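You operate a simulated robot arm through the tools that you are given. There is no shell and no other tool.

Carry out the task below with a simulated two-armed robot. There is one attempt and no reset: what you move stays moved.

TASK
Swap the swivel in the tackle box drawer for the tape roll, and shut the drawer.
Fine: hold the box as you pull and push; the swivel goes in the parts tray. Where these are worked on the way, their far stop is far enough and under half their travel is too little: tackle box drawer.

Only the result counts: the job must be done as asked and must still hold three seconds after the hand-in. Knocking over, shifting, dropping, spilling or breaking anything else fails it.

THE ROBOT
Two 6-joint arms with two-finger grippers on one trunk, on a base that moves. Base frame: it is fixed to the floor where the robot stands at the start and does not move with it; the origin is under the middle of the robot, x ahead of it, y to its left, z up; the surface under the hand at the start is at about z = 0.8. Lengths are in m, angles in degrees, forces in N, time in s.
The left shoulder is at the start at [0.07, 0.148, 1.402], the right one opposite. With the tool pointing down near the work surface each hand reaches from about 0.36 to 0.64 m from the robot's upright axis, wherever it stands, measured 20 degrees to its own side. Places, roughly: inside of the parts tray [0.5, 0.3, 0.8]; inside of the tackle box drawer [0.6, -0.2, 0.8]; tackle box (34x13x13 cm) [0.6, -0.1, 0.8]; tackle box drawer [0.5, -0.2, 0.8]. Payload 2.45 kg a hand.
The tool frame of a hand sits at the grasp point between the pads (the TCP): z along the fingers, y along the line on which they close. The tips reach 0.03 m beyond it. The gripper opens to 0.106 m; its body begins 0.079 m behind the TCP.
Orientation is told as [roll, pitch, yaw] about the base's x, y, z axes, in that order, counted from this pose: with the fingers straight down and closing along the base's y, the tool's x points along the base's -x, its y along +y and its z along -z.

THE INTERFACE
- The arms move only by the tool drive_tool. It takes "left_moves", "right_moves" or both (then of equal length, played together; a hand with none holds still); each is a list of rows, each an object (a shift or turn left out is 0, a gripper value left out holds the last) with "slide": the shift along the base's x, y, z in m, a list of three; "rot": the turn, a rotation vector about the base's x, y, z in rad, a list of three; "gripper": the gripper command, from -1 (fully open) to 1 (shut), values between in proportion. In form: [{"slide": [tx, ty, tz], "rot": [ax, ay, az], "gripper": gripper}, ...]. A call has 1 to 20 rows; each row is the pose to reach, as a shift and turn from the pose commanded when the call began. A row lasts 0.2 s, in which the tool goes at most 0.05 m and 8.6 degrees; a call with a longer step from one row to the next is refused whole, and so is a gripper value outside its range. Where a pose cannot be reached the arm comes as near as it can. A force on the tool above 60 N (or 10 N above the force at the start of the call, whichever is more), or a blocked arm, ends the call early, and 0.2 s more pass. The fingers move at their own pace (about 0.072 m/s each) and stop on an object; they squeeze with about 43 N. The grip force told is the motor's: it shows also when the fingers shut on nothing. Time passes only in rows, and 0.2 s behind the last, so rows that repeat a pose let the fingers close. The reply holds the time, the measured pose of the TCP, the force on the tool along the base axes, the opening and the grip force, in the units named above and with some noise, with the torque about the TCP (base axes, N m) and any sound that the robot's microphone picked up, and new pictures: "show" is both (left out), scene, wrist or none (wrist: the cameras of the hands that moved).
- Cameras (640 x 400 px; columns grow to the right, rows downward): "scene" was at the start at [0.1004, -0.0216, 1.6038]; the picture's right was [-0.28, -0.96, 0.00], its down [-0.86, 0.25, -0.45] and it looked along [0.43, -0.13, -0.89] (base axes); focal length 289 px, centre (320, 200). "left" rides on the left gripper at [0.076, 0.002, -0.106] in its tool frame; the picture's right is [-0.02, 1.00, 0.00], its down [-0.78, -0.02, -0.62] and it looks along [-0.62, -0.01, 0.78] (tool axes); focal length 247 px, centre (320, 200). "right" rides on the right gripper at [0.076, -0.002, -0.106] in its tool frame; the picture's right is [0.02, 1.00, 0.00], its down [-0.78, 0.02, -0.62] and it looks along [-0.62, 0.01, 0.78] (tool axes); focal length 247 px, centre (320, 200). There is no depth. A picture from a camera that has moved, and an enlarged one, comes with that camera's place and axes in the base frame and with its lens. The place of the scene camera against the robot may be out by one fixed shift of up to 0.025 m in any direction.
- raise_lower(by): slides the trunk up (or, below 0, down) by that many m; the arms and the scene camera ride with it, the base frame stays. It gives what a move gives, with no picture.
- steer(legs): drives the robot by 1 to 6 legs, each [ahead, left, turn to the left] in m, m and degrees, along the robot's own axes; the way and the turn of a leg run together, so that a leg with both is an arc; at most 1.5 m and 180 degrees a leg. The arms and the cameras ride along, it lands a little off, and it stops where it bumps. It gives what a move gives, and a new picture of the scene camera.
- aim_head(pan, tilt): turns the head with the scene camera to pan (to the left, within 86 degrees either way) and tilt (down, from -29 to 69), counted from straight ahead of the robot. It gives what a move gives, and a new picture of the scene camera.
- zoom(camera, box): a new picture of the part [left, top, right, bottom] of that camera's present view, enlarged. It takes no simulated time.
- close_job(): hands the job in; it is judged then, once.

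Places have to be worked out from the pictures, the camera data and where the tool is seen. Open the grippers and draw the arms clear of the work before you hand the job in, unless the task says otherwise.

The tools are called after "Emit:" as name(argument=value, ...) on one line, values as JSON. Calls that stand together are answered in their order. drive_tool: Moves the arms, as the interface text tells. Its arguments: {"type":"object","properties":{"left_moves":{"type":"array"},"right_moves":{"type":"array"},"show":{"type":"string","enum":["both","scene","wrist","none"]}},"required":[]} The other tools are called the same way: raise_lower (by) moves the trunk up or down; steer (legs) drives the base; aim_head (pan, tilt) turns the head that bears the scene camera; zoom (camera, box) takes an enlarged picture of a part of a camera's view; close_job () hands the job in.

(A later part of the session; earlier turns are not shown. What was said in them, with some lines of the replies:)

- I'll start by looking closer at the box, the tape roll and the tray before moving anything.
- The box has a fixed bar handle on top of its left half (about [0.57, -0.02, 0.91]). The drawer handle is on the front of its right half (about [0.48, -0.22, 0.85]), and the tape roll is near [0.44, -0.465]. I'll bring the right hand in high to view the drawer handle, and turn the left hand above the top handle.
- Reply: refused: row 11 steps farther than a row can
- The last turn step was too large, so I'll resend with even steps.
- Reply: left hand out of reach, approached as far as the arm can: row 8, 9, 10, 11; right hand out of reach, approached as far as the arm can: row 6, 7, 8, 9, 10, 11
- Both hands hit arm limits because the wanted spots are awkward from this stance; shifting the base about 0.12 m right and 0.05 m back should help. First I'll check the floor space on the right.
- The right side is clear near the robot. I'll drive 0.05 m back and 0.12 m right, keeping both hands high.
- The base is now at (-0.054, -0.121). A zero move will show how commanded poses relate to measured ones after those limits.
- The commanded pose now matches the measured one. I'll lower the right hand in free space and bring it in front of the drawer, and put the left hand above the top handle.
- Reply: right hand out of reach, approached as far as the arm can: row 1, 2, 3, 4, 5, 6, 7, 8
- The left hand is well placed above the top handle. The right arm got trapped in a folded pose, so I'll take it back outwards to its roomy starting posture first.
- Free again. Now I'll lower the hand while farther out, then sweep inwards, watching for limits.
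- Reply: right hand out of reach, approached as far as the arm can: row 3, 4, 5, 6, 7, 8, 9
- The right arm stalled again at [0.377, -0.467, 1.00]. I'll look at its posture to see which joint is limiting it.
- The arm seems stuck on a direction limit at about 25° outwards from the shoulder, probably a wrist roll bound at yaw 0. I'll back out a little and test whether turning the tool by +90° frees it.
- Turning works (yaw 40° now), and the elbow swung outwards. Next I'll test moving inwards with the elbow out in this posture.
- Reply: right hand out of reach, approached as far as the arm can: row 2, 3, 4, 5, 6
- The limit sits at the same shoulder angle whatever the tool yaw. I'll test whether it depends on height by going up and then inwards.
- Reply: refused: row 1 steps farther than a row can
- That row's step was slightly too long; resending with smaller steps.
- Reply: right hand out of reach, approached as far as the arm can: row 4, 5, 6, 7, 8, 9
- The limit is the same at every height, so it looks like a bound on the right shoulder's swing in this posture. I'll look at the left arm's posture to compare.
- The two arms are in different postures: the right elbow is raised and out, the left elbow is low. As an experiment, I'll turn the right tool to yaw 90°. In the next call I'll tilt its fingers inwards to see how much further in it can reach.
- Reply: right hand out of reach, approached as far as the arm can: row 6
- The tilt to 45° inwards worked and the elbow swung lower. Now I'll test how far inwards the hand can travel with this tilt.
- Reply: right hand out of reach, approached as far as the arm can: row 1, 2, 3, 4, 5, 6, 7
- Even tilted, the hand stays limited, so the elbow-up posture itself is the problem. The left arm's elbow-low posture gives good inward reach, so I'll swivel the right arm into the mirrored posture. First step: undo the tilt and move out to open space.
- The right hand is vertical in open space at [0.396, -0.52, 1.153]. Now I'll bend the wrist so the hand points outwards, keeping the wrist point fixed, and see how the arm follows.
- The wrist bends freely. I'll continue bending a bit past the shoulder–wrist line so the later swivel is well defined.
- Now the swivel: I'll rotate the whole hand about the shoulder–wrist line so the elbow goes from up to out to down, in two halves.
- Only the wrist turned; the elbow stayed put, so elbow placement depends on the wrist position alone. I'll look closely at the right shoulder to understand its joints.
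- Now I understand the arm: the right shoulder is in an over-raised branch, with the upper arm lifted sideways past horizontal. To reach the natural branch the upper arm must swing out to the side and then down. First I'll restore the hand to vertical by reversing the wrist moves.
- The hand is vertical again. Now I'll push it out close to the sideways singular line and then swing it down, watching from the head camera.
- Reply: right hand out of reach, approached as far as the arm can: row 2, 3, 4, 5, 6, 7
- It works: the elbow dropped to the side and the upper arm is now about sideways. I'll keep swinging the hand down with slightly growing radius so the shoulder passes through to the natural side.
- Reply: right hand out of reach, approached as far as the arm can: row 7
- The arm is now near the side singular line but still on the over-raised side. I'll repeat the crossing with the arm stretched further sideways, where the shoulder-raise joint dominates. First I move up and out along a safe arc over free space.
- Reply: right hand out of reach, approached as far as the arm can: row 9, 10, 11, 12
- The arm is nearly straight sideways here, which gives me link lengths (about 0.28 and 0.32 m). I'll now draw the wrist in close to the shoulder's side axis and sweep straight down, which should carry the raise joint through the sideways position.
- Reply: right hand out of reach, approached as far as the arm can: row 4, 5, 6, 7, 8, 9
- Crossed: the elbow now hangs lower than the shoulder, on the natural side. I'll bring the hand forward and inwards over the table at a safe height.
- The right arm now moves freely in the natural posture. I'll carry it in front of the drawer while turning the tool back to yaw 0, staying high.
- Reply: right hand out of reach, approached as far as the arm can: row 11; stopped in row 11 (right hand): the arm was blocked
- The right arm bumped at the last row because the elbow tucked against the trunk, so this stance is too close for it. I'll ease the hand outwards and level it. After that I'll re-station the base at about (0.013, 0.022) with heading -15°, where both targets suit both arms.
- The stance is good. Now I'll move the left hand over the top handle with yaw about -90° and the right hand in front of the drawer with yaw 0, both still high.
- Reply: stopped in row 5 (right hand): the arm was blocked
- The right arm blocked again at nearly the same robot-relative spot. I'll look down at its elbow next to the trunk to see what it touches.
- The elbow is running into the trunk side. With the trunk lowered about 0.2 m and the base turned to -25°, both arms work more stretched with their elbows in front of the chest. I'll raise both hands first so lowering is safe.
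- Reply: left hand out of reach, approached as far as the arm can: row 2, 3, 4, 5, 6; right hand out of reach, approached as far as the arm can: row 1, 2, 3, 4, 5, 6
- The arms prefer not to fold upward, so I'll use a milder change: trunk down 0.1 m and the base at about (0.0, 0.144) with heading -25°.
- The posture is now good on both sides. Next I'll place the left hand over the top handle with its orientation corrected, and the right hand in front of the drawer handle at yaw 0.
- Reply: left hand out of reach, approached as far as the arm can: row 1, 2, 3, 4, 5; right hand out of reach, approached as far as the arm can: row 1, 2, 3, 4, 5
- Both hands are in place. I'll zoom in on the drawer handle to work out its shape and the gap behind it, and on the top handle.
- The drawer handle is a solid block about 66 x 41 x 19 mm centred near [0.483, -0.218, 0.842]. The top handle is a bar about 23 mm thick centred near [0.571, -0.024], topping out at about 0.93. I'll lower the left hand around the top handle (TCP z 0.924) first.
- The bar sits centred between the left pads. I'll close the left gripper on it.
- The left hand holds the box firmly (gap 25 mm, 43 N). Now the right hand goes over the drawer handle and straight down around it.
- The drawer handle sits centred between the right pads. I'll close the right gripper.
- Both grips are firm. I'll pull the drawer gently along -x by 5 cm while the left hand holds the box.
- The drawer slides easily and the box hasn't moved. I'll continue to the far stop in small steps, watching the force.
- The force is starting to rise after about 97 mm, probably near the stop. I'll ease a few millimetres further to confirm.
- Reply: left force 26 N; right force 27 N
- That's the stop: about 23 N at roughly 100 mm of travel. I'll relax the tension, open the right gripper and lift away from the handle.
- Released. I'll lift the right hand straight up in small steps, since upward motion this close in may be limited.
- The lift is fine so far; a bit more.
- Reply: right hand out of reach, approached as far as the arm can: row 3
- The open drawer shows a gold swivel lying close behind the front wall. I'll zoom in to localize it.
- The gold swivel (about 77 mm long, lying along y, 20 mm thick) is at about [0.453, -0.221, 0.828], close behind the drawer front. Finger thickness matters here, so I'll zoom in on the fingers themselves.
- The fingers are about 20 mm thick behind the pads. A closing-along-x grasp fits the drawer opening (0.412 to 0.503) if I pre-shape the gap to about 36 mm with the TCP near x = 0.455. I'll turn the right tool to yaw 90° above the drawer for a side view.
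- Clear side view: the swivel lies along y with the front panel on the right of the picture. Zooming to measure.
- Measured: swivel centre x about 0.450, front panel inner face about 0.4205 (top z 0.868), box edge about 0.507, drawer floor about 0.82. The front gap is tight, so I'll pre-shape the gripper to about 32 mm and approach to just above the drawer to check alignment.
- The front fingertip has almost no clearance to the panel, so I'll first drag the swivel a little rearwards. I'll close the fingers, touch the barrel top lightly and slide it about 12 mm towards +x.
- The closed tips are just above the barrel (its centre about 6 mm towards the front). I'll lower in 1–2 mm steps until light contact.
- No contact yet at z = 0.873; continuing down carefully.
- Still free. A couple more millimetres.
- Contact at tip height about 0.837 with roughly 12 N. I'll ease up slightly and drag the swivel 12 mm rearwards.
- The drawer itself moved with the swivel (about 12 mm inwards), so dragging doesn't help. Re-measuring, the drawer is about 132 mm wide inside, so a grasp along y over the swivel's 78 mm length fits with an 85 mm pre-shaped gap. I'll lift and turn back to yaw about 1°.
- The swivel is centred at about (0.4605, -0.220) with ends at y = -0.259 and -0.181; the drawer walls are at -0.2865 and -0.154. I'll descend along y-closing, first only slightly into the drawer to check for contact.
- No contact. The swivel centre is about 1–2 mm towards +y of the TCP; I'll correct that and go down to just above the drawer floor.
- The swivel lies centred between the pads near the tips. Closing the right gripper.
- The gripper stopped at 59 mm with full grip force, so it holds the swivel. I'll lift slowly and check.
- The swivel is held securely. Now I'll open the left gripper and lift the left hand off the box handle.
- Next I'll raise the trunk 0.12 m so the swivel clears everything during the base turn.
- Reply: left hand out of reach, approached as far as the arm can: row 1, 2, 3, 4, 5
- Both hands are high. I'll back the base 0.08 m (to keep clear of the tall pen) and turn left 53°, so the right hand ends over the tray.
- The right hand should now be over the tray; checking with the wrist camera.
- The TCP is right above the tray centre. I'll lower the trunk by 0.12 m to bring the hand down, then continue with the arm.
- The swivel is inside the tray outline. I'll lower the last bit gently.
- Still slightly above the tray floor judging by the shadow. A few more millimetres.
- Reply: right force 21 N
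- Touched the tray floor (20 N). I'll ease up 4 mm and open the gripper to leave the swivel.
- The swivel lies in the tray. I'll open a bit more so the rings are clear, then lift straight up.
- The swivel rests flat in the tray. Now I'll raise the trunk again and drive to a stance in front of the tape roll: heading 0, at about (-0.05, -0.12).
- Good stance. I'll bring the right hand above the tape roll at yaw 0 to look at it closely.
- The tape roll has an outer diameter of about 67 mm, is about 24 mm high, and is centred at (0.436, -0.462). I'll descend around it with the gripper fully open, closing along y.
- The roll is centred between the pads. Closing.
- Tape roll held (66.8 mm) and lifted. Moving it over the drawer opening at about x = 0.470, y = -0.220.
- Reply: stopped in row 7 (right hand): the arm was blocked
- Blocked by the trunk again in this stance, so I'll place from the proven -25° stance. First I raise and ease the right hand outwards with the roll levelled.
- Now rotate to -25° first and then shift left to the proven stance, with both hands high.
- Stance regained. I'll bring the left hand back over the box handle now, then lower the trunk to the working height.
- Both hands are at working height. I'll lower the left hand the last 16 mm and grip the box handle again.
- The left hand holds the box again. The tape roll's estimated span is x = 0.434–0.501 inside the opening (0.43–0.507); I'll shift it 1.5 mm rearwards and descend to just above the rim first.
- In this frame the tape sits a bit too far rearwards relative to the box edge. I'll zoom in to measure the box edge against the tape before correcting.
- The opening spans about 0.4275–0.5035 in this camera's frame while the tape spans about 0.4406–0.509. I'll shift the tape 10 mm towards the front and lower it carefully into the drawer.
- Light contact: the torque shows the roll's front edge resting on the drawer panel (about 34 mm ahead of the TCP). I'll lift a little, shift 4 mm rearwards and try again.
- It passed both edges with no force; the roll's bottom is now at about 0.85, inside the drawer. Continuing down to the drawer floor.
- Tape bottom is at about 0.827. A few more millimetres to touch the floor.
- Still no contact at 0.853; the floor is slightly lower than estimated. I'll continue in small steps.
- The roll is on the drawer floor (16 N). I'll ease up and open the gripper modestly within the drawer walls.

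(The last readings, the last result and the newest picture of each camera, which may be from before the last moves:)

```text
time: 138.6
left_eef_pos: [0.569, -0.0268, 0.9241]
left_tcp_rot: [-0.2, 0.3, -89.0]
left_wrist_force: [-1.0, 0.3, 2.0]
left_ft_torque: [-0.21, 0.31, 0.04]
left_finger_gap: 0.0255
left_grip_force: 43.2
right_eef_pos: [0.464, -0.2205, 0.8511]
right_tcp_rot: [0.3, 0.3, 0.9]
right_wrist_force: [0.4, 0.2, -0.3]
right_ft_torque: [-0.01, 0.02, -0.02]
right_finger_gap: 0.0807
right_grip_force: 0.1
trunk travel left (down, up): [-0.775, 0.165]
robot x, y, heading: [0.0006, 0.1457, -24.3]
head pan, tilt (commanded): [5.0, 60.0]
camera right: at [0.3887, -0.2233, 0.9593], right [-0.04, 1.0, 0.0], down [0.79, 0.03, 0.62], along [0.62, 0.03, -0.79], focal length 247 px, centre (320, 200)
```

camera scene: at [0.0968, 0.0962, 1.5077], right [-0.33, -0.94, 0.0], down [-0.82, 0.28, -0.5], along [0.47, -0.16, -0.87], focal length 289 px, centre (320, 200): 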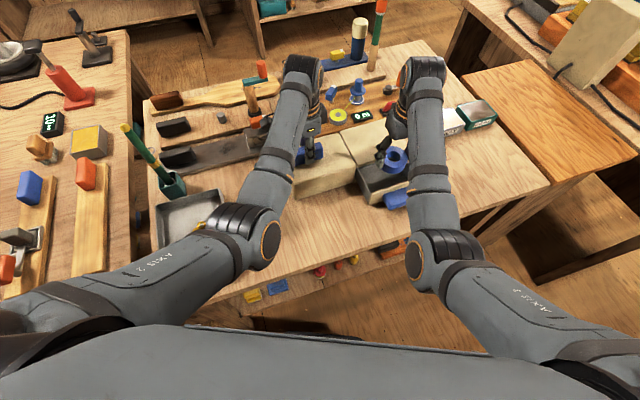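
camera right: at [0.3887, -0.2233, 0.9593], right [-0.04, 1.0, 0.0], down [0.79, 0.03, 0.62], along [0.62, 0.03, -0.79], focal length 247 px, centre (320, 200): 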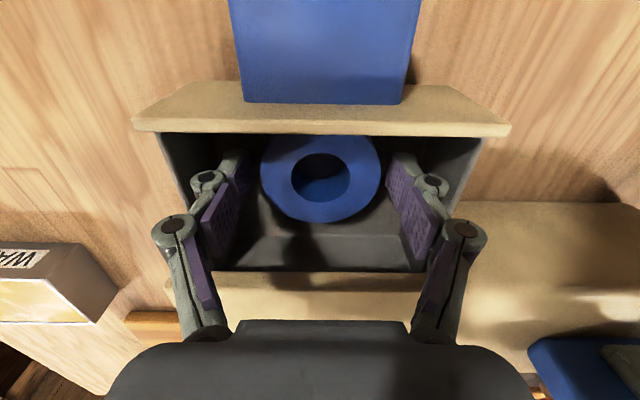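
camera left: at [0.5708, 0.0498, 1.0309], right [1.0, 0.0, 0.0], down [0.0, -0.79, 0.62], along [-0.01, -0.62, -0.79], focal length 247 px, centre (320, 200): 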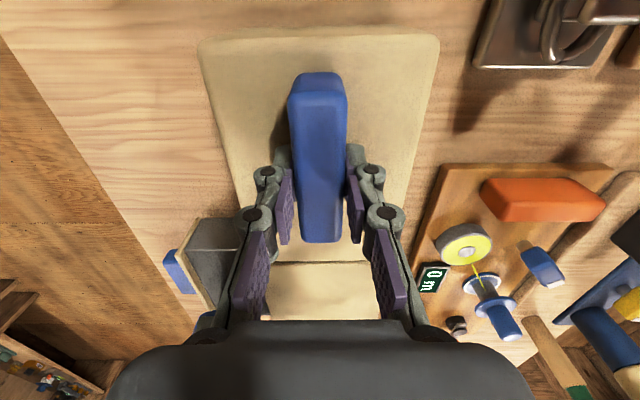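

Released with clear gaps on both sides. Lifting the right hand straight up.

Emit:
drive_tool(right_moves=[{"slide": [0, 0, 0.015]}, {"slide": [0, 0, 0.035]}, {"slide": [0, 0, 0.06]}, {"slide": [0, 0, 0.085]}], show="both")

```text
time: 139.6
left_eef_pos: [0.5685, -0.027, 0.9239]
left_tcp_rot: [-0.1, 0.2, -89.0]
left_wrist_force: [0.1, -0.2, -0.5]
left_ft_torque: [-0.15, 0.12, 0.09]
left_finger_gap: 0.0254
left_grip_force: 43.5
right_eef_pos: [0.4636, -0.2202, 0.9389]
right_tcp_rot: [0.1, 0.2, 1.0]
right_wrist_force: [0.2, 0.4, 0.5]
right_ft_torque: [-0.01, 0.04, 0.03]
right_finger_gap: 0.0808
right_grip_force: 0.1
trunk travel left (down, up): [-0.775, 0.165]
robot x, y, heading: [-0.002, 0.1449, -24.3]
head pan, tilt (commanded): [5.0, 60.0]
camera scene: at [0.0967, 0.0962, 1.5077], right [-0.33, -0.94, 0.0], down [-0.82, 0.28, -0.5], along [0.47, -0.16, -0.87], focal length 289 px, centre (320, 200)
camera right: at [0.3892, -0.2244, 1.0459], right [-0.04, 1.0, 0.0], down [0.79, 0.03, 0.62], along [0.62, 0.03, -0.79], focal length 247 px, centre (320, 200)
```

scene: 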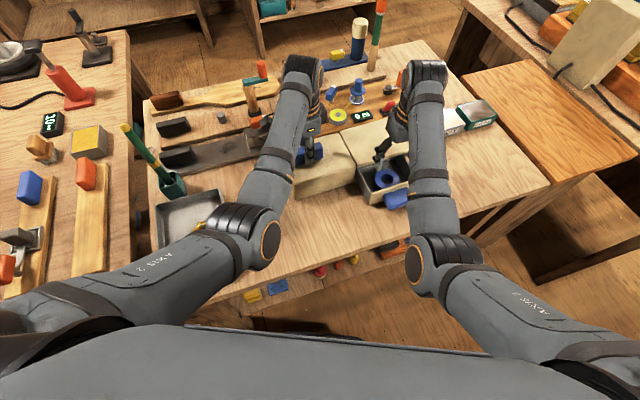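
right: 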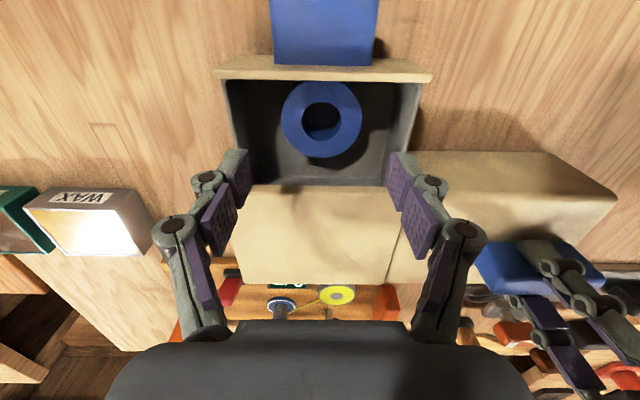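

The tape roll sits inside the drawer. Next I'll move the right hand back over the drawer handle, fully open.

Emit:
drive_tool(right_moves=[{"slide": [-0.02, 0, -0.003], "gripper": -1}, {"slide": [-0.045, 0.0005, -0.006], "gripper": -1}, {"slide": [-0.069, 0.001, -0.01], "gripper": -1}, {"slide": [-0.069, 0.001, -0.02], "gripper": -1}], show="wrist")

```text
time: 140.6
left_eef_pos: [0.5695, -0.0255, 0.9227]
left_tcp_rot: [-0.1, 0.2, -88.9]
left_wrist_force: [0.2, 0.2, -0.1]
left_ft_torque: [-0.1, 0.01, 0.03]
left_finger_gap: 0.0255
left_grip_force: 43.0
right_eef_pos: [0.3942, -0.2198, 0.9174]
right_tcp_rot: [0.2, 0.2, 1.1]
right_wrist_force: [-0.2, 1.5, 0.7]
right_ft_torque: [-0.02, 0.02, 0.0]
right_finger_gap: 0.106
right_grip_force: 0.1
trunk travel left (down, up): [-0.775, 0.165]
robot x, y, heading: [-0.0033, 0.1419, -24.1]
head pan, tilt (commanded): [5.0, 60.0]
camera right: at [0.3199, -0.2236, 1.0245], right [-0.04, 1.0, 0.0], down [0.78, 0.03, 0.62], along [0.62, 0.03, -0.79], focal length 247 px, centre (320, 200)
```

right: 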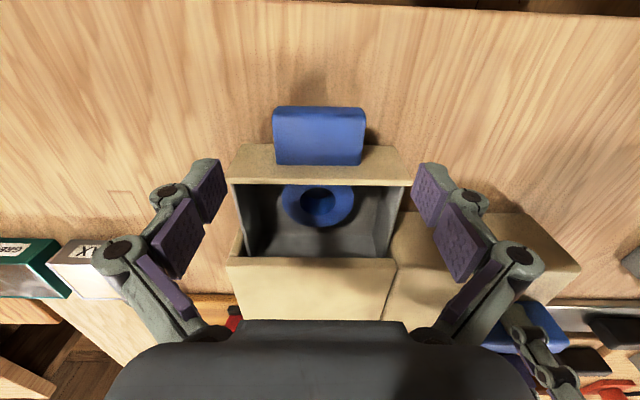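

The handle is centred below the open fingers. Descending around it.

Emit:
drive_tool(right_moves=[{"slide": [0, 0.0005, -0.02]}, {"slide": [0, 0.0005, -0.04]}, {"slide": [0, 0.0005, -0.055]}, {"slide": [0, 0.0005, -0.069]}], show="wrist")

```text
time: 141.6
left_eef_pos: [0.5696, -0.0272, 0.9237]
left_tcp_rot: [-0.2, 0.2, -88.9]
left_wrist_force: [-1.1, 1.0, -0.3]
left_ft_torque: [0.1, -0.02, -0.03]
left_finger_gap: 0.0255
left_grip_force: 43.4
right_eef_pos: [0.3948, -0.2193, 0.8484]
right_tcp_rot: [0.2, 0.2, 1.0]
right_wrist_force: [-0.1, -0.2, -0.5]
right_ft_torque: [-0.02, 0.0, 0.01]
right_finger_gap: 0.1058
right_grip_force: 0.0
trunk travel left (down, up): [-0.775, 0.165]
robot x, y, heading: [-0.0025, 0.143, -24.1]
head pan, tilt (commanded): [5.0, 60.0]
camera right: at [0.3196, -0.2237, 0.9555], right [-0.04, 1.0, 0.0], down [0.79, 0.03, 0.62], along [0.62, 0.03, -0.79], focal length 247 px, centre (320, 200)
```

right: 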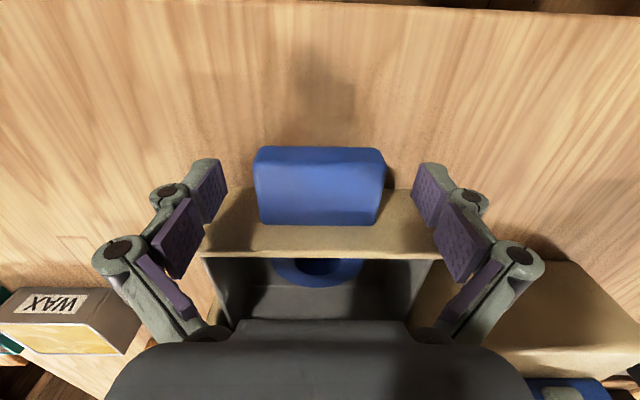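

Handle centred between the pads. Closing the right gripper.

Emit:
drive_tool(right_moves=[{"gripper": 1}, {"gripper": 1}, {"gripper": 1}, {"gripper": 1}], show="none")

```text
time: 142.6
left_eef_pos: [0.5696, -0.0267, 0.9233]
left_tcp_rot: [-0.2, 0.3, -88.9]
left_wrist_force: [1.0, 3.0, -1.0]
left_ft_torque: [-0.09, -0.06, -0.08]
left_finger_gap: 0.0251
left_grip_force: 42.6
right_eef_pos: [0.3968, -0.2215, 0.8487]
right_tcp_rot: [0.2, 0.2, 0.9]
right_wrist_force: [-0.2, -2.8, 0.2]
right_ft_torque: [-0.27, 0.02, -0.18]
right_finger_gap: 0.0692
right_grip_force: 43.1
trunk travel left (down, up): [-0.775, 0.165]
robot x, y, heading: [-0.0037, 0.1432, -24.3]
head pan, tilt (commanded): [5.0, 60.0]
```

Both hands grip. Pushing the drawer in along +x while the left hand holds the box.

Emit:
drive_tool(left_moves=[{"slide": [0, 0, 0]}, {"slide": [0, 0, 0]}, {"slide": [0, 0, 0]}, {"slide": [0, 0, 0]}, {"slide": [0, 0, 0]}, {"slide": [0, 0, 0]}], right_moves=[{"slide": [0.01, 0.0002, 0]}, {"slide": [0.022, 0.0004, 0]}, {"slide": [0.034, 0.0006, 0]}, {"slide": [0.046, 0.0008, 0]}, {"slide": [0.058, 0.001, 0]}, {"slide": [0.07, 0.0012, 0]}], show="both")

```text
time: 144.0
left_eef_pos: [0.5705, -0.0274, 0.9242]
left_tcp_rot: [-0.1, 0.3, -89.1]
left_wrist_force: [1.3, 12.6, 1.5]
left_ft_torque: [0.04, -0.17, -0.25]
left_finger_gap: 0.0254
left_grip_force: 42.5
right_eef_pos: [0.4645, -0.2179, 0.8491]
right_tcp_rot: [0.1, 0.1, 0.8]
right_wrist_force: [0.2, -13.7, 2.0]
right_ft_torque: [-0.34, 0.05, -0.55]
right_finger_gap: 0.0693
right_grip_force: 43.2
trunk travel left (down, up): [-0.775, 0.165]
robot x, y, heading: [-0.0007, 0.1434, -24.2]
head pan, tilt (commanded): [5.0, 60.0]
camera scene: at [0.0965, 0.0963, 1.5077], right [-0.33, -0.94, 0.0], down [-0.82, 0.28, -0.5], along [0.47, -0.16, -0.87], focal length 289 px, centre (320, 200)
camera right: at [0.389, -0.2216, 0.9558], right [-0.04, 1.0, 0.0], down [0.79, 0.03, 0.62], along [0.62, 0.02, -0.79], focal length 247 px, centre (320, 200)
camera left: at [0.5707, 0.0503, 1.0312], right [1.0, 0.0, 0.0], down [0.0, -0.79, 0.62], along [0.0, -0.62, -0.79], focal length 247 px, centre (320, 200)
```

scene: 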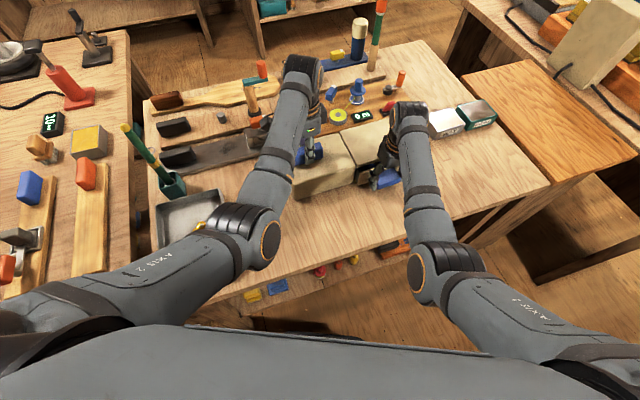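
right: 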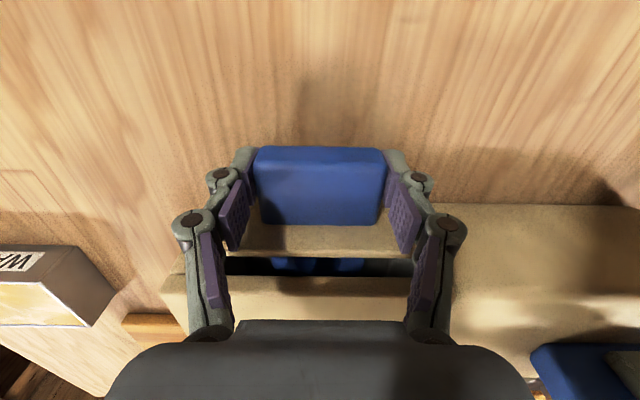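
left: 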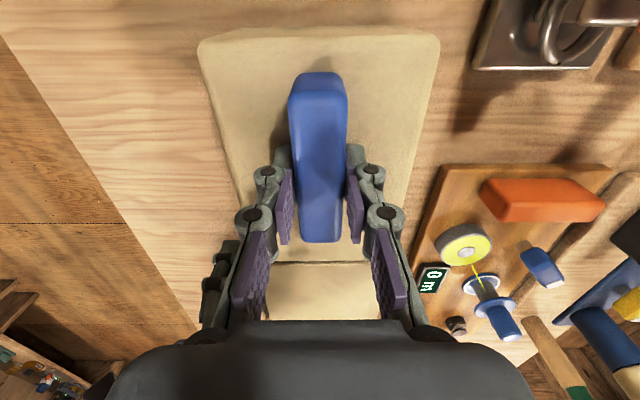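

The drawer is nearly shut; there is some sideways load (14 N), so I'll correct y by about -2.5 mm while pushing the last 15 mm.

Emit:
drive_tool(left_moves=[{"slide": [0, 0, 0]}, {"slide": [0, 0, 0]}, {"slide": [0, 0, 0]}, {"slide": [0, 0, 0]}], right_moves=[{"slide": [0.003, -0.0015, 0]}, {"slide": [0.007, -0.0025, 0]}, {"slide": [0.011, -0.0025, 0]}, {"slide": [0.015, -0.0025, 0]}], show="wrist")

```text
time: 145.0
left_eef_pos: [0.5682, -0.0271, 0.9239]
left_tcp_rot: [-0.2, 0.1, -89.0]
left_wrist_force: [7.8, 3.0, -3.9]
left_ft_torque: [0.46, -0.43, 0.25]
left_finger_gap: 0.0255
left_grip_force: 42.4
right_eef_pos: [0.4798, -0.2195, 0.8481]
right_tcp_rot: [0.2, 0.2, 1.1]
right_wrist_force: [-9.9, -1.8, 11.9]
right_ft_torque: [0.21, -0.53, 0.67]
right_finger_gap: 0.0694
right_grip_force: 43.4
trunk travel left (down, up): [-0.775, 0.165]
robot x, y, heading: [-0.0009, 0.1391, -24.3]
head pan, tilt (commanded): [5.0, 60.0]
camera right: at [0.4046, -0.2223, 0.9557], right [-0.04, 1.0, 0.0], down [0.79, 0.03, 0.62], along [0.62, 0.03, -0.79], focal length 247 px, centre (320, 200)
camera left: at [0.5698, 0.0504, 1.0312], right [1.0, 0.0, 0.0], down [0.0, -0.78, 0.62], along [0.0, -0.62, -0.78], focal length 247 px, centre (320, 200)
```

right: 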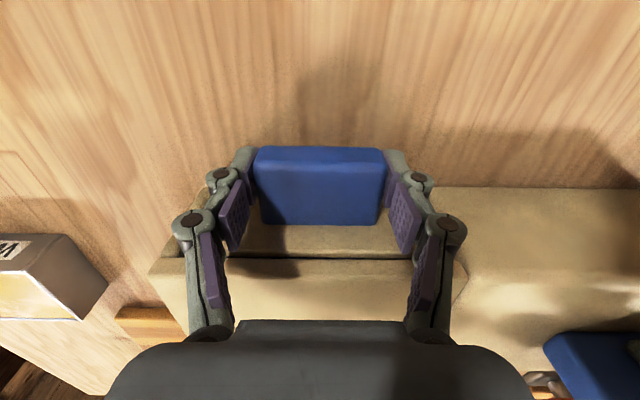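
left: 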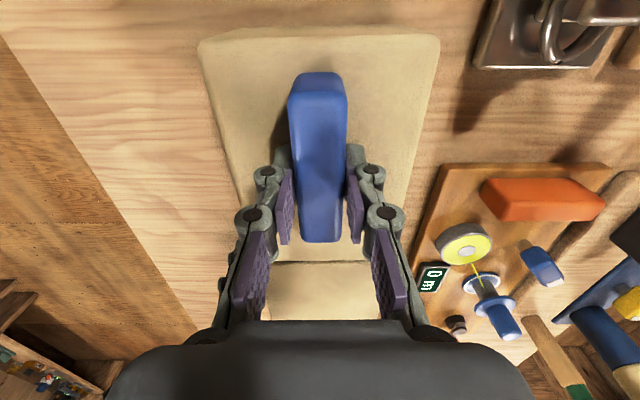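

Resistance of about 10 N at x = 0.4798, so it is at or very near the closed stop. I'll press a few millimetres more to be sure it is fully shut.

Emit:
drive_tool(left_moves=[{"slide": [0, 0, 0]}, {"slide": [0, 0, 0]}, {"slide": [0, 0, 0]}], right_moves=[{"slide": [0.002, 0, -0.001]}, {"slide": [0.004, 0, -0.002]}, {"slide": [0.005, 0, -0.002]}], show="wrist")

Emit:
zoom(camera="right", box=[140, 130, 500, 330])

```text
time: 145.8
left_eef_pos: [0.569, -0.0253, 0.9255]
left_tcp_rot: [0.2, 0.1, -88.9]
left_wrist_force: [11.8, 0.4, -4.0]
left_ft_torque: [0.14, -1.33, 0.92]
left_finger_gap: 0.0255
left_grip_force: 43.3
right_eef_pos: [0.4838, -0.2185, 0.8475]
right_tcp_rot: [0.1, 0.1, 1.1]
right_wrist_force: [-18.2, 0.1, 19.2]
right_ft_torque: [-0.12, -0.1, 0.8]
right_finger_gap: 0.0693
right_grip_force: 43.2
trunk travel left (down, up): [-0.775, 0.165]
robot x, y, heading: [-0.0031, 0.1404, -24.2]
head pan, tilt (commanded): [5.0, 60.0]
camera right: at [0.4082, -0.2226, 0.9544], right [-0.04, 1.0, 0.0], down [0.78, 0.03, 0.62], along [0.62, 0.03, -0.79], focal length 247 px, centre (320, 200)
camera left: at [0.5689, 0.0508, 1.0327], right [1.0, 0.0, 0.0], down [0.0, -0.78, 0.62], along [0.0, -0.62, -0.78], focal length 247 px, centre (320, 200)
```

right: 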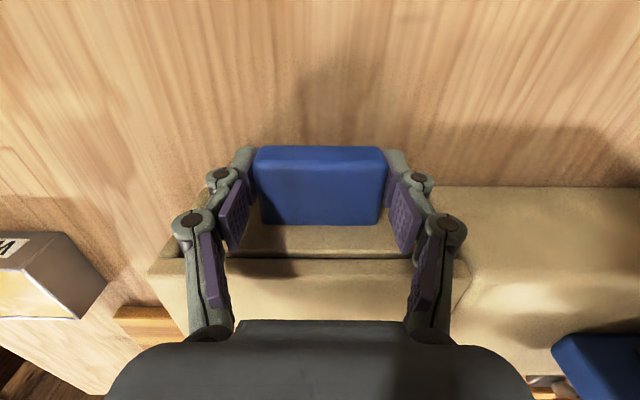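
left: 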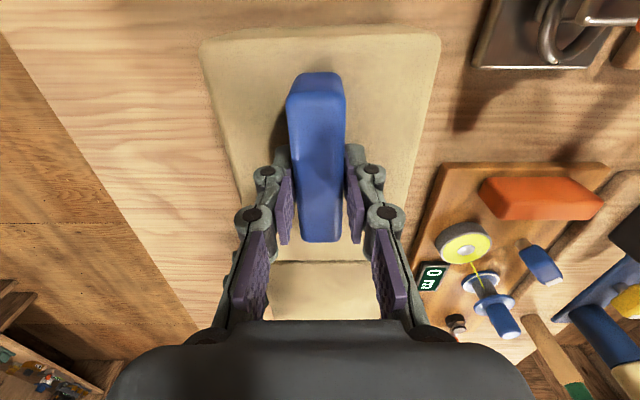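

```text
1.78 times, centred on (320, 230) of right
camera zoom: at [0.4082, -0.2226, 0.9544], right [-0.04, 1.0, 0.0], down [0.78, 0.03, 0.62], along [0.62, 0.03, -0.79], focal length 439 px, centre (320, 147)
```

zoom: 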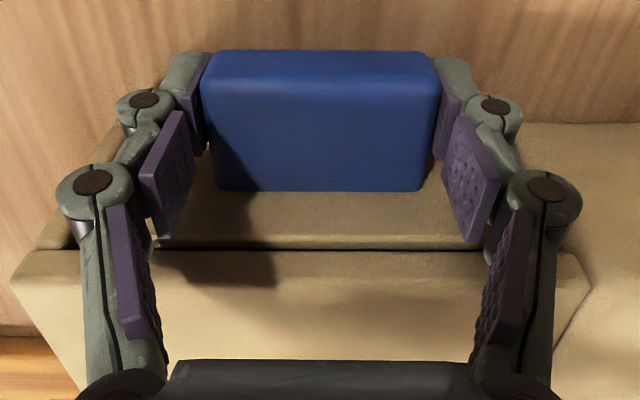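

The drawer shows the same thin seam as at the start, so it is shut. I'll relax the push by 3 mm, then open the right gripper.

Emit:
drive_tool(right_moves=[{"slide": [-0.002, 0, 0.002]}, {"slide": [-0.003, 0, 0.003]}, {"slide": [-0.003, 0, 0.003], "gripper": -1}, {"slide": [-0.003, 0, 0.003], "gripper": -1}, {"slide": [-0.003, 0, 0.003], "gripper": -1}], show="wrist")

Emit:
zoom(camera="right", box=[140, 130, 500, 330])

```text
time: 147.0
left_eef_pos: [0.5689, -0.0275, 0.9242]
left_tcp_rot: [-0.2, 0.1, -89.0]
left_wrist_force: [0.0, -1.8, 1.1]
left_ft_torque: [-0.77, 0.1, 0.07]
left_finger_gap: 0.0255
left_grip_force: 42.9
right_eef_pos: [0.4826, -0.2197, 0.849]
right_tcp_rot: [0.2, 0.1, 1.0]
right_wrist_force: [0.4, 0.2, 0.4]
right_ft_torque: [-0.01, -0.06, -0.05]
right_finger_gap: 0.1062
right_grip_force: 0.0
trunk travel left (down, up): [-0.775, 0.165]
robot x, y, heading: [0.0029, 0.1414, -24.2]
head pan, tilt (commanded): [5.0, 60.0]
camera right: at [0.407, -0.2231, 0.9568], right [-0.04, 1.0, 0.0], down [0.78, 0.03, 0.62], along [0.62, 0.03, -0.79], focal length 247 px, centre (320, 200)
```

right: 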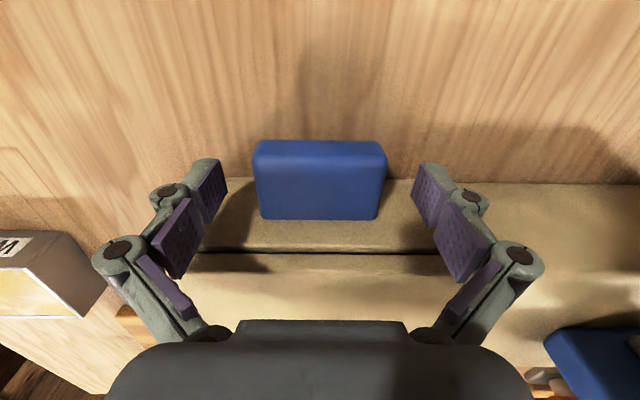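

```text
1.78 times, centred on (320, 230) of right
camera zoom: at [0.407, -0.2231, 0.9568], right [-0.04, 1.0, 0.0], down [0.78, 0.03, 0.62], along [0.62, 0.03, -0.79], focal length 439 px, centre (320, 147)
```

zoom: 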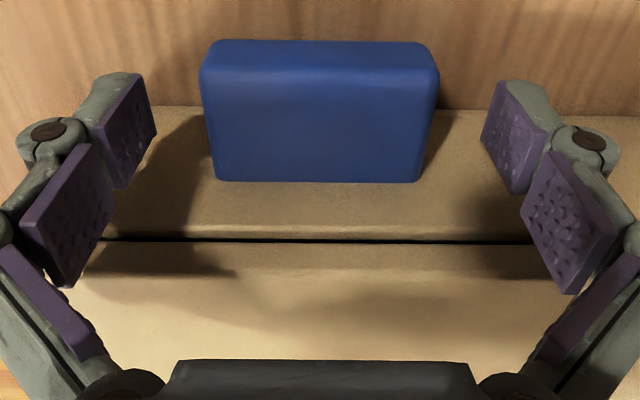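

Right gripper is open and the drawer stays shut. I'll lift the right hand and return to the earlier viewing pose to compare with the initial closed picture.

Emit:
drive_tool(right_moves=[{"slide": [0, 0, 0.025]}, {"slide": [0, 0, 0.05]}, {"slide": [-0.005, 0, 0.075]}, {"slide": [-0.03, 0.001, 0.095]}, {"slide": [-0.065, 0.002, 0.098], "rot": [0, 0, -0.018]}], show="both")

Emit:
zoom(camera="right", box=[220, 140, 420, 265])

```text
time: 148.2
left_eef_pos: [0.5692, -0.0265, 0.9242]
left_tcp_rot: [-0.1, 0.3, -88.9]
left_wrist_force: [-0.2, -1.2, 0.4]
left_ft_torque: [-0.43, 0.13, 0.04]
left_finger_gap: 0.0251
left_grip_force: 42.8
right_eef_pos: [0.4175, -0.2176, 0.9458]
right_tcp_rot: [0.2, 0.1, 0.0]
right_wrist_force: [-0.1, -0.4, 0.5]
right_ft_torque: [0.0, -0.05, -0.01]
right_finger_gap: 0.106
right_grip_force: 0.0
trunk travel left (down, up): [-0.775, 0.165]
robot x, y, heading: [-0.0016, 0.1429, -24.2]
head pan, tilt (commanded): [5.0, 60.0]
camera scene: at [0.0955, 0.0961, 1.5077], right [-0.33, -0.94, 0.0], down [-0.82, 0.28, -0.5], along [0.47, -0.16, -0.87], focal length 289 px, centre (320, 200)
camera right: at [0.3417, -0.2201, 1.0535], right [-0.02, 1.0, 0.0], down [0.78, 0.01, 0.62], along [0.62, 0.02, -0.78], focal length 247 px, centre (320, 200)
```

scene: 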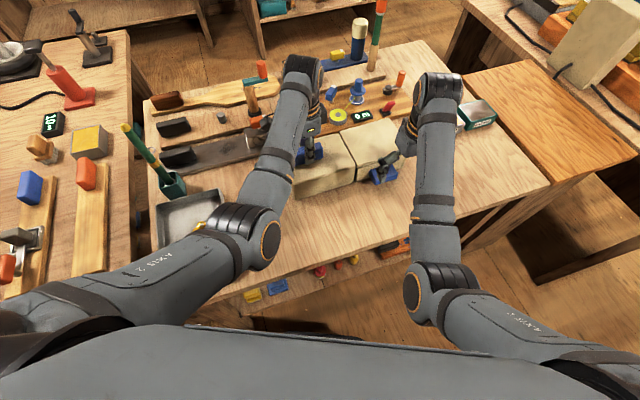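
right: 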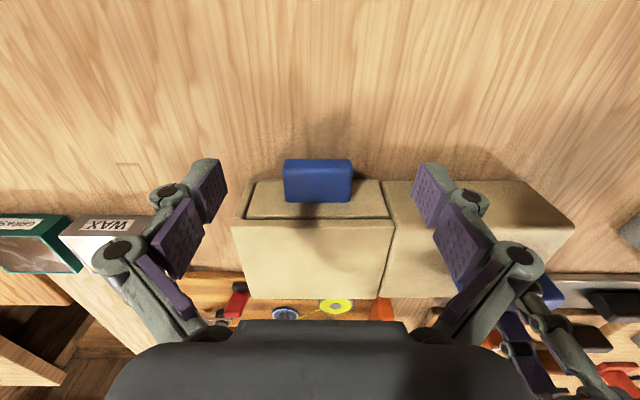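

```text
3.20 times, centred on (320, 202) of right
camera zoom: at [0.3417, -0.2201, 1.0535], right [-0.02, 1.0, 0.0], down [0.78, 0.01, 0.62], along [0.62, 0.02, -0.78], focal length 790 px, centre (320, 192)
```

zoom: 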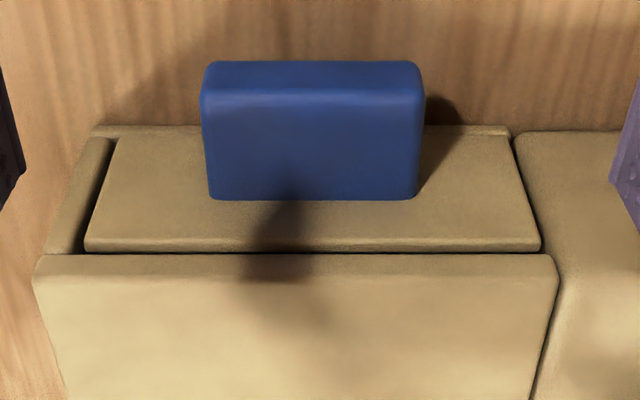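

The view matches the initial closed picture almost exactly, so the drawer is shut and the box hasn't moved. Now I'll release the box with the left hand and lift clear.

Emit:
drive_tool(left_moves=[{"gripper": -1}, {"gripper": -1}, {"gripper": -1}, {"slide": [0, 0, 0.02], "gripper": -1}, {"slide": [0, 0, 0.045]}, {"slide": [0.003, 0, 0.07]}, {"slide": [0.006, 0, 0.09]}], show="wrist")

Emit:
raise_lower(by=0.12)

```text
time: 149.8
left_eef_pos: [0.5754, -0.0257, 1.014]
left_tcp_rot: [-0.1, 0.2, -89.0]
left_wrist_force: [0.0, -0.1, 0.6]
left_ft_torque: [0.0, -0.01, -0.04]
left_finger_gap: 0.1061
left_grip_force: 0.0
right_eef_pos: [0.4183, -0.2192, 0.9464]
right_tcp_rot: [0.3, 0.2, -0.1]
right_wrist_force: [0.4, -0.3, 0.3]
right_ft_torque: [0.02, 0.01, -0.03]
right_finger_gap: 0.106
right_grip_force: 0.0
trunk travel left (down, up): [-0.775, 0.165]
robot x, y, heading: [-0.0021, 0.1401, -24.1]
head pan, tilt (commanded): [5.0, 60.0]
camera left: at [0.5767, 0.0501, 1.1211], right [1.0, 0.0, 0.0], down [0.0, -0.79, 0.62], along [0.0, -0.62, -0.79], focal length 247 px, centre (320, 200)
```

left: 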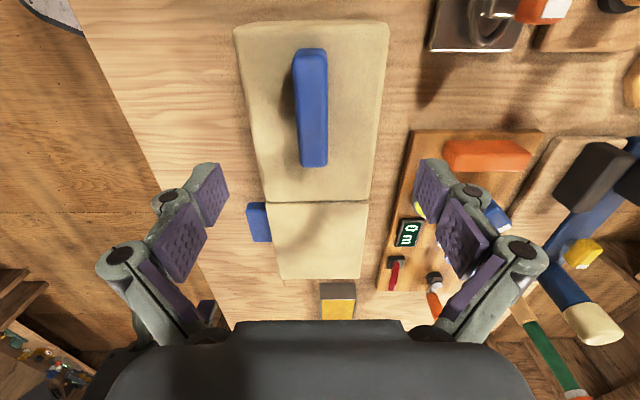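

```text
time: 151.3
left_eef_pos: [0.575, -0.0262, 1.1337]
left_tcp_rot: [-0.2, 0.2, -89.0]
left_wrist_force: [-0.7, 0.2, -0.8]
left_ft_torque: [0.01, -0.01, 0.0]
left_finger_gap: 0.1062
left_grip_force: 0.0
right_eef_pos: [0.4196, -0.219, 1.0661]
right_tcp_rot: [0.2, 0.1, -0.1]
right_wrist_force: [0.5, 0.6, 0.9]
right_ft_torque: [-0.02, -0.01, -0.03]
right_finger_gap: 0.1062
right_grip_force: 0.1
trunk travel left (down, up): [-0.895, 0.045]
robot x, y, heading: [0.0007, 0.1447, -24.1]
head pan, tilt (commanded): [5.0, 60.0]
```

Both grippers are open and high. I'll back the base 0.2 m to draw the arms clear, then check the whole scene.

Emit:
steer(legs=[[-0.2, 0, 0]])

Emit:
aim_head(pan=20, tilt=50)

```text
time: 152.8
left_eef_pos: [0.3998, 0.0528, 1.1329]
left_tcp_rot: [-0.4, 0.2, -89.0]
left_wrist_force: [1.0, -0.5, -0.8]
left_ft_torque: [-0.04, 0.07, -0.03]
left_finger_gap: 0.106
left_grip_force: 0.0
right_eef_pos: [0.2415, -0.1394, 1.0644]
right_tcp_rot: [0.2, 0.4, 0.0]
right_wrist_force: [-0.6, -0.4, -1.0]
right_ft_torque: [0.0, 0.04, 0.0]
right_finger_gap: 0.1064
right_grip_force: 0.1
trunk travel left (down, up): [-0.895, 0.045]
robot x, y, heading: [-0.1833, 0.2214, -24.3]
head pan, tilt (commanded): [5.0, 60.0]
camera scene: at [-0.0784, 0.1749, 1.6273], right [-0.33, -0.94, 0.0], down [-0.82, 0.29, -0.5], along [0.47, -0.16, -0.87], focal length 289 px, centre (320, 200)
```

scene: 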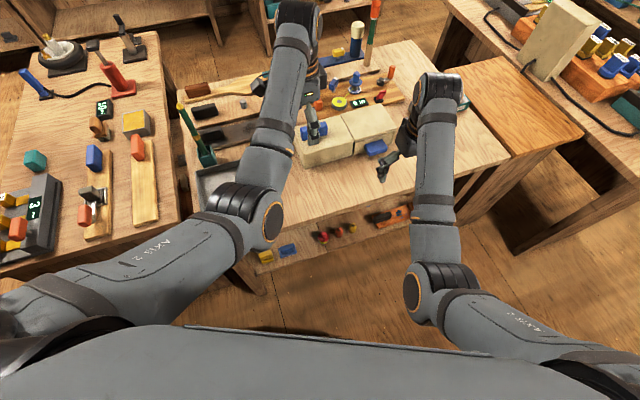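

```text
time: 153.6
left_eef_pos: [0.397, 0.0552, 1.1341]
left_tcp_rot: [-0.1, 0.3, -89.0]
left_wrist_force: [0.7, 1.2, -0.2]
left_ft_torque: [-0.01, 0.01, 0.0]
left_finger_gap: 0.106
left_grip_force: 0.0
right_eef_pos: [0.2388, -0.1367, 1.0673]
right_tcp_rot: [0.1, 0.1, 0.1]
right_wrist_force: [-0.2, 0.5, 0.1]
right_ft_torque: [-0.01, -0.03, 0.0]
right_finger_gap: 0.1061
right_grip_force: 0.1
trunk travel left (down, up): [-0.895, 0.045]
robot x, y, heading: [-0.1782, 0.2248, -24.0]
head pan, tilt (commanded): [20.0, 50.0]
camera scene: at [-0.0697, 0.1934, 1.6403], right [-0.07, -1.0, 0.0], down [-0.76, 0.06, -0.64], along [0.64, -0.05, -0.77], focal length 289 px, centre (320, 200)
```

scene: 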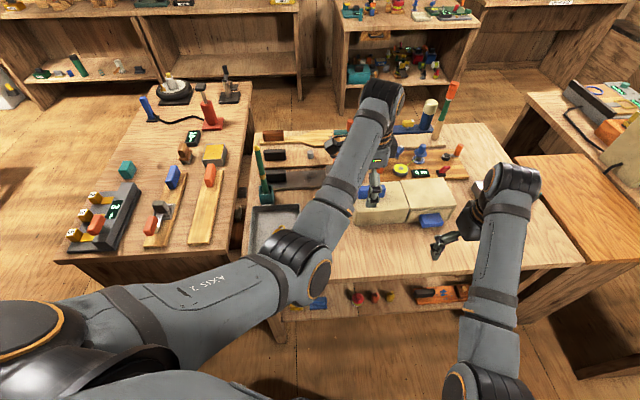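

Everything stands as before; the tray is partly hidden by the left elbow. I'll zoom on it to confirm the swivel.

Emit:
zoom(camera="scene", box=[230, 180, 350, 280])

Emit:
zoom(camera="scene", box=[340, 140, 500, 250])

```text
4.00 times, centred on (290, 230) of scene
camera zoom: at [-0.0697, 0.1934, 1.6403], right [-0.07, -1.0, 0.0], down [-0.76, 0.06, -0.64], along [0.64, -0.05, -0.77], focal length 1158 px, centre (440, 80)
```

zoom: 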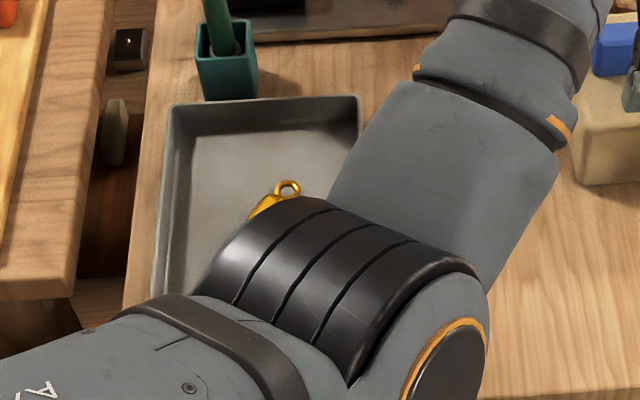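

```text
3.64 times, centred on (420, 195) of scene
camera zoom: at [-0.0697, 0.1934, 1.6403], right [-0.07, -1.0, 0.0], down [-0.76, 0.06, -0.64], along [0.64, -0.05, -0.77], focal length 1052 px, centre (-44, 218)
```

zoom: 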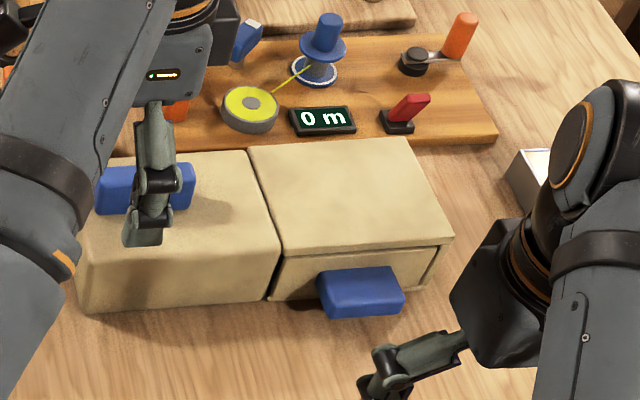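

The swivel is in the parts tray and the tape roll is in the shut drawer. The box is where it was, and both grippers are open and clear of the work. Handing in.

Emit:
close_job()

```text
The job is handed in.
```

The job is handed in, and everything asked for looks done from the last pictures. I have not seen a verdict.

- **Swivel:** it lies flat in the parts tray.
- **Tape roll:** it sits on the floor of the tackle box drawer.
- **Drawer:** I pulled it to its far stop, then pushed it shut. The closed view matched the opening picture to within a pixel or two.
- **Box:** the left hand gripped the top handle for the whole pull and the whole push, and I saw no shift in the pictures.

While trying to reach the swivel, the drawer slid about 12 mm inwards from its open stop. The left hand was still holding the box at that point, so nothing else moved.

Both grippers are open and the arms are drawn back clear of the work.
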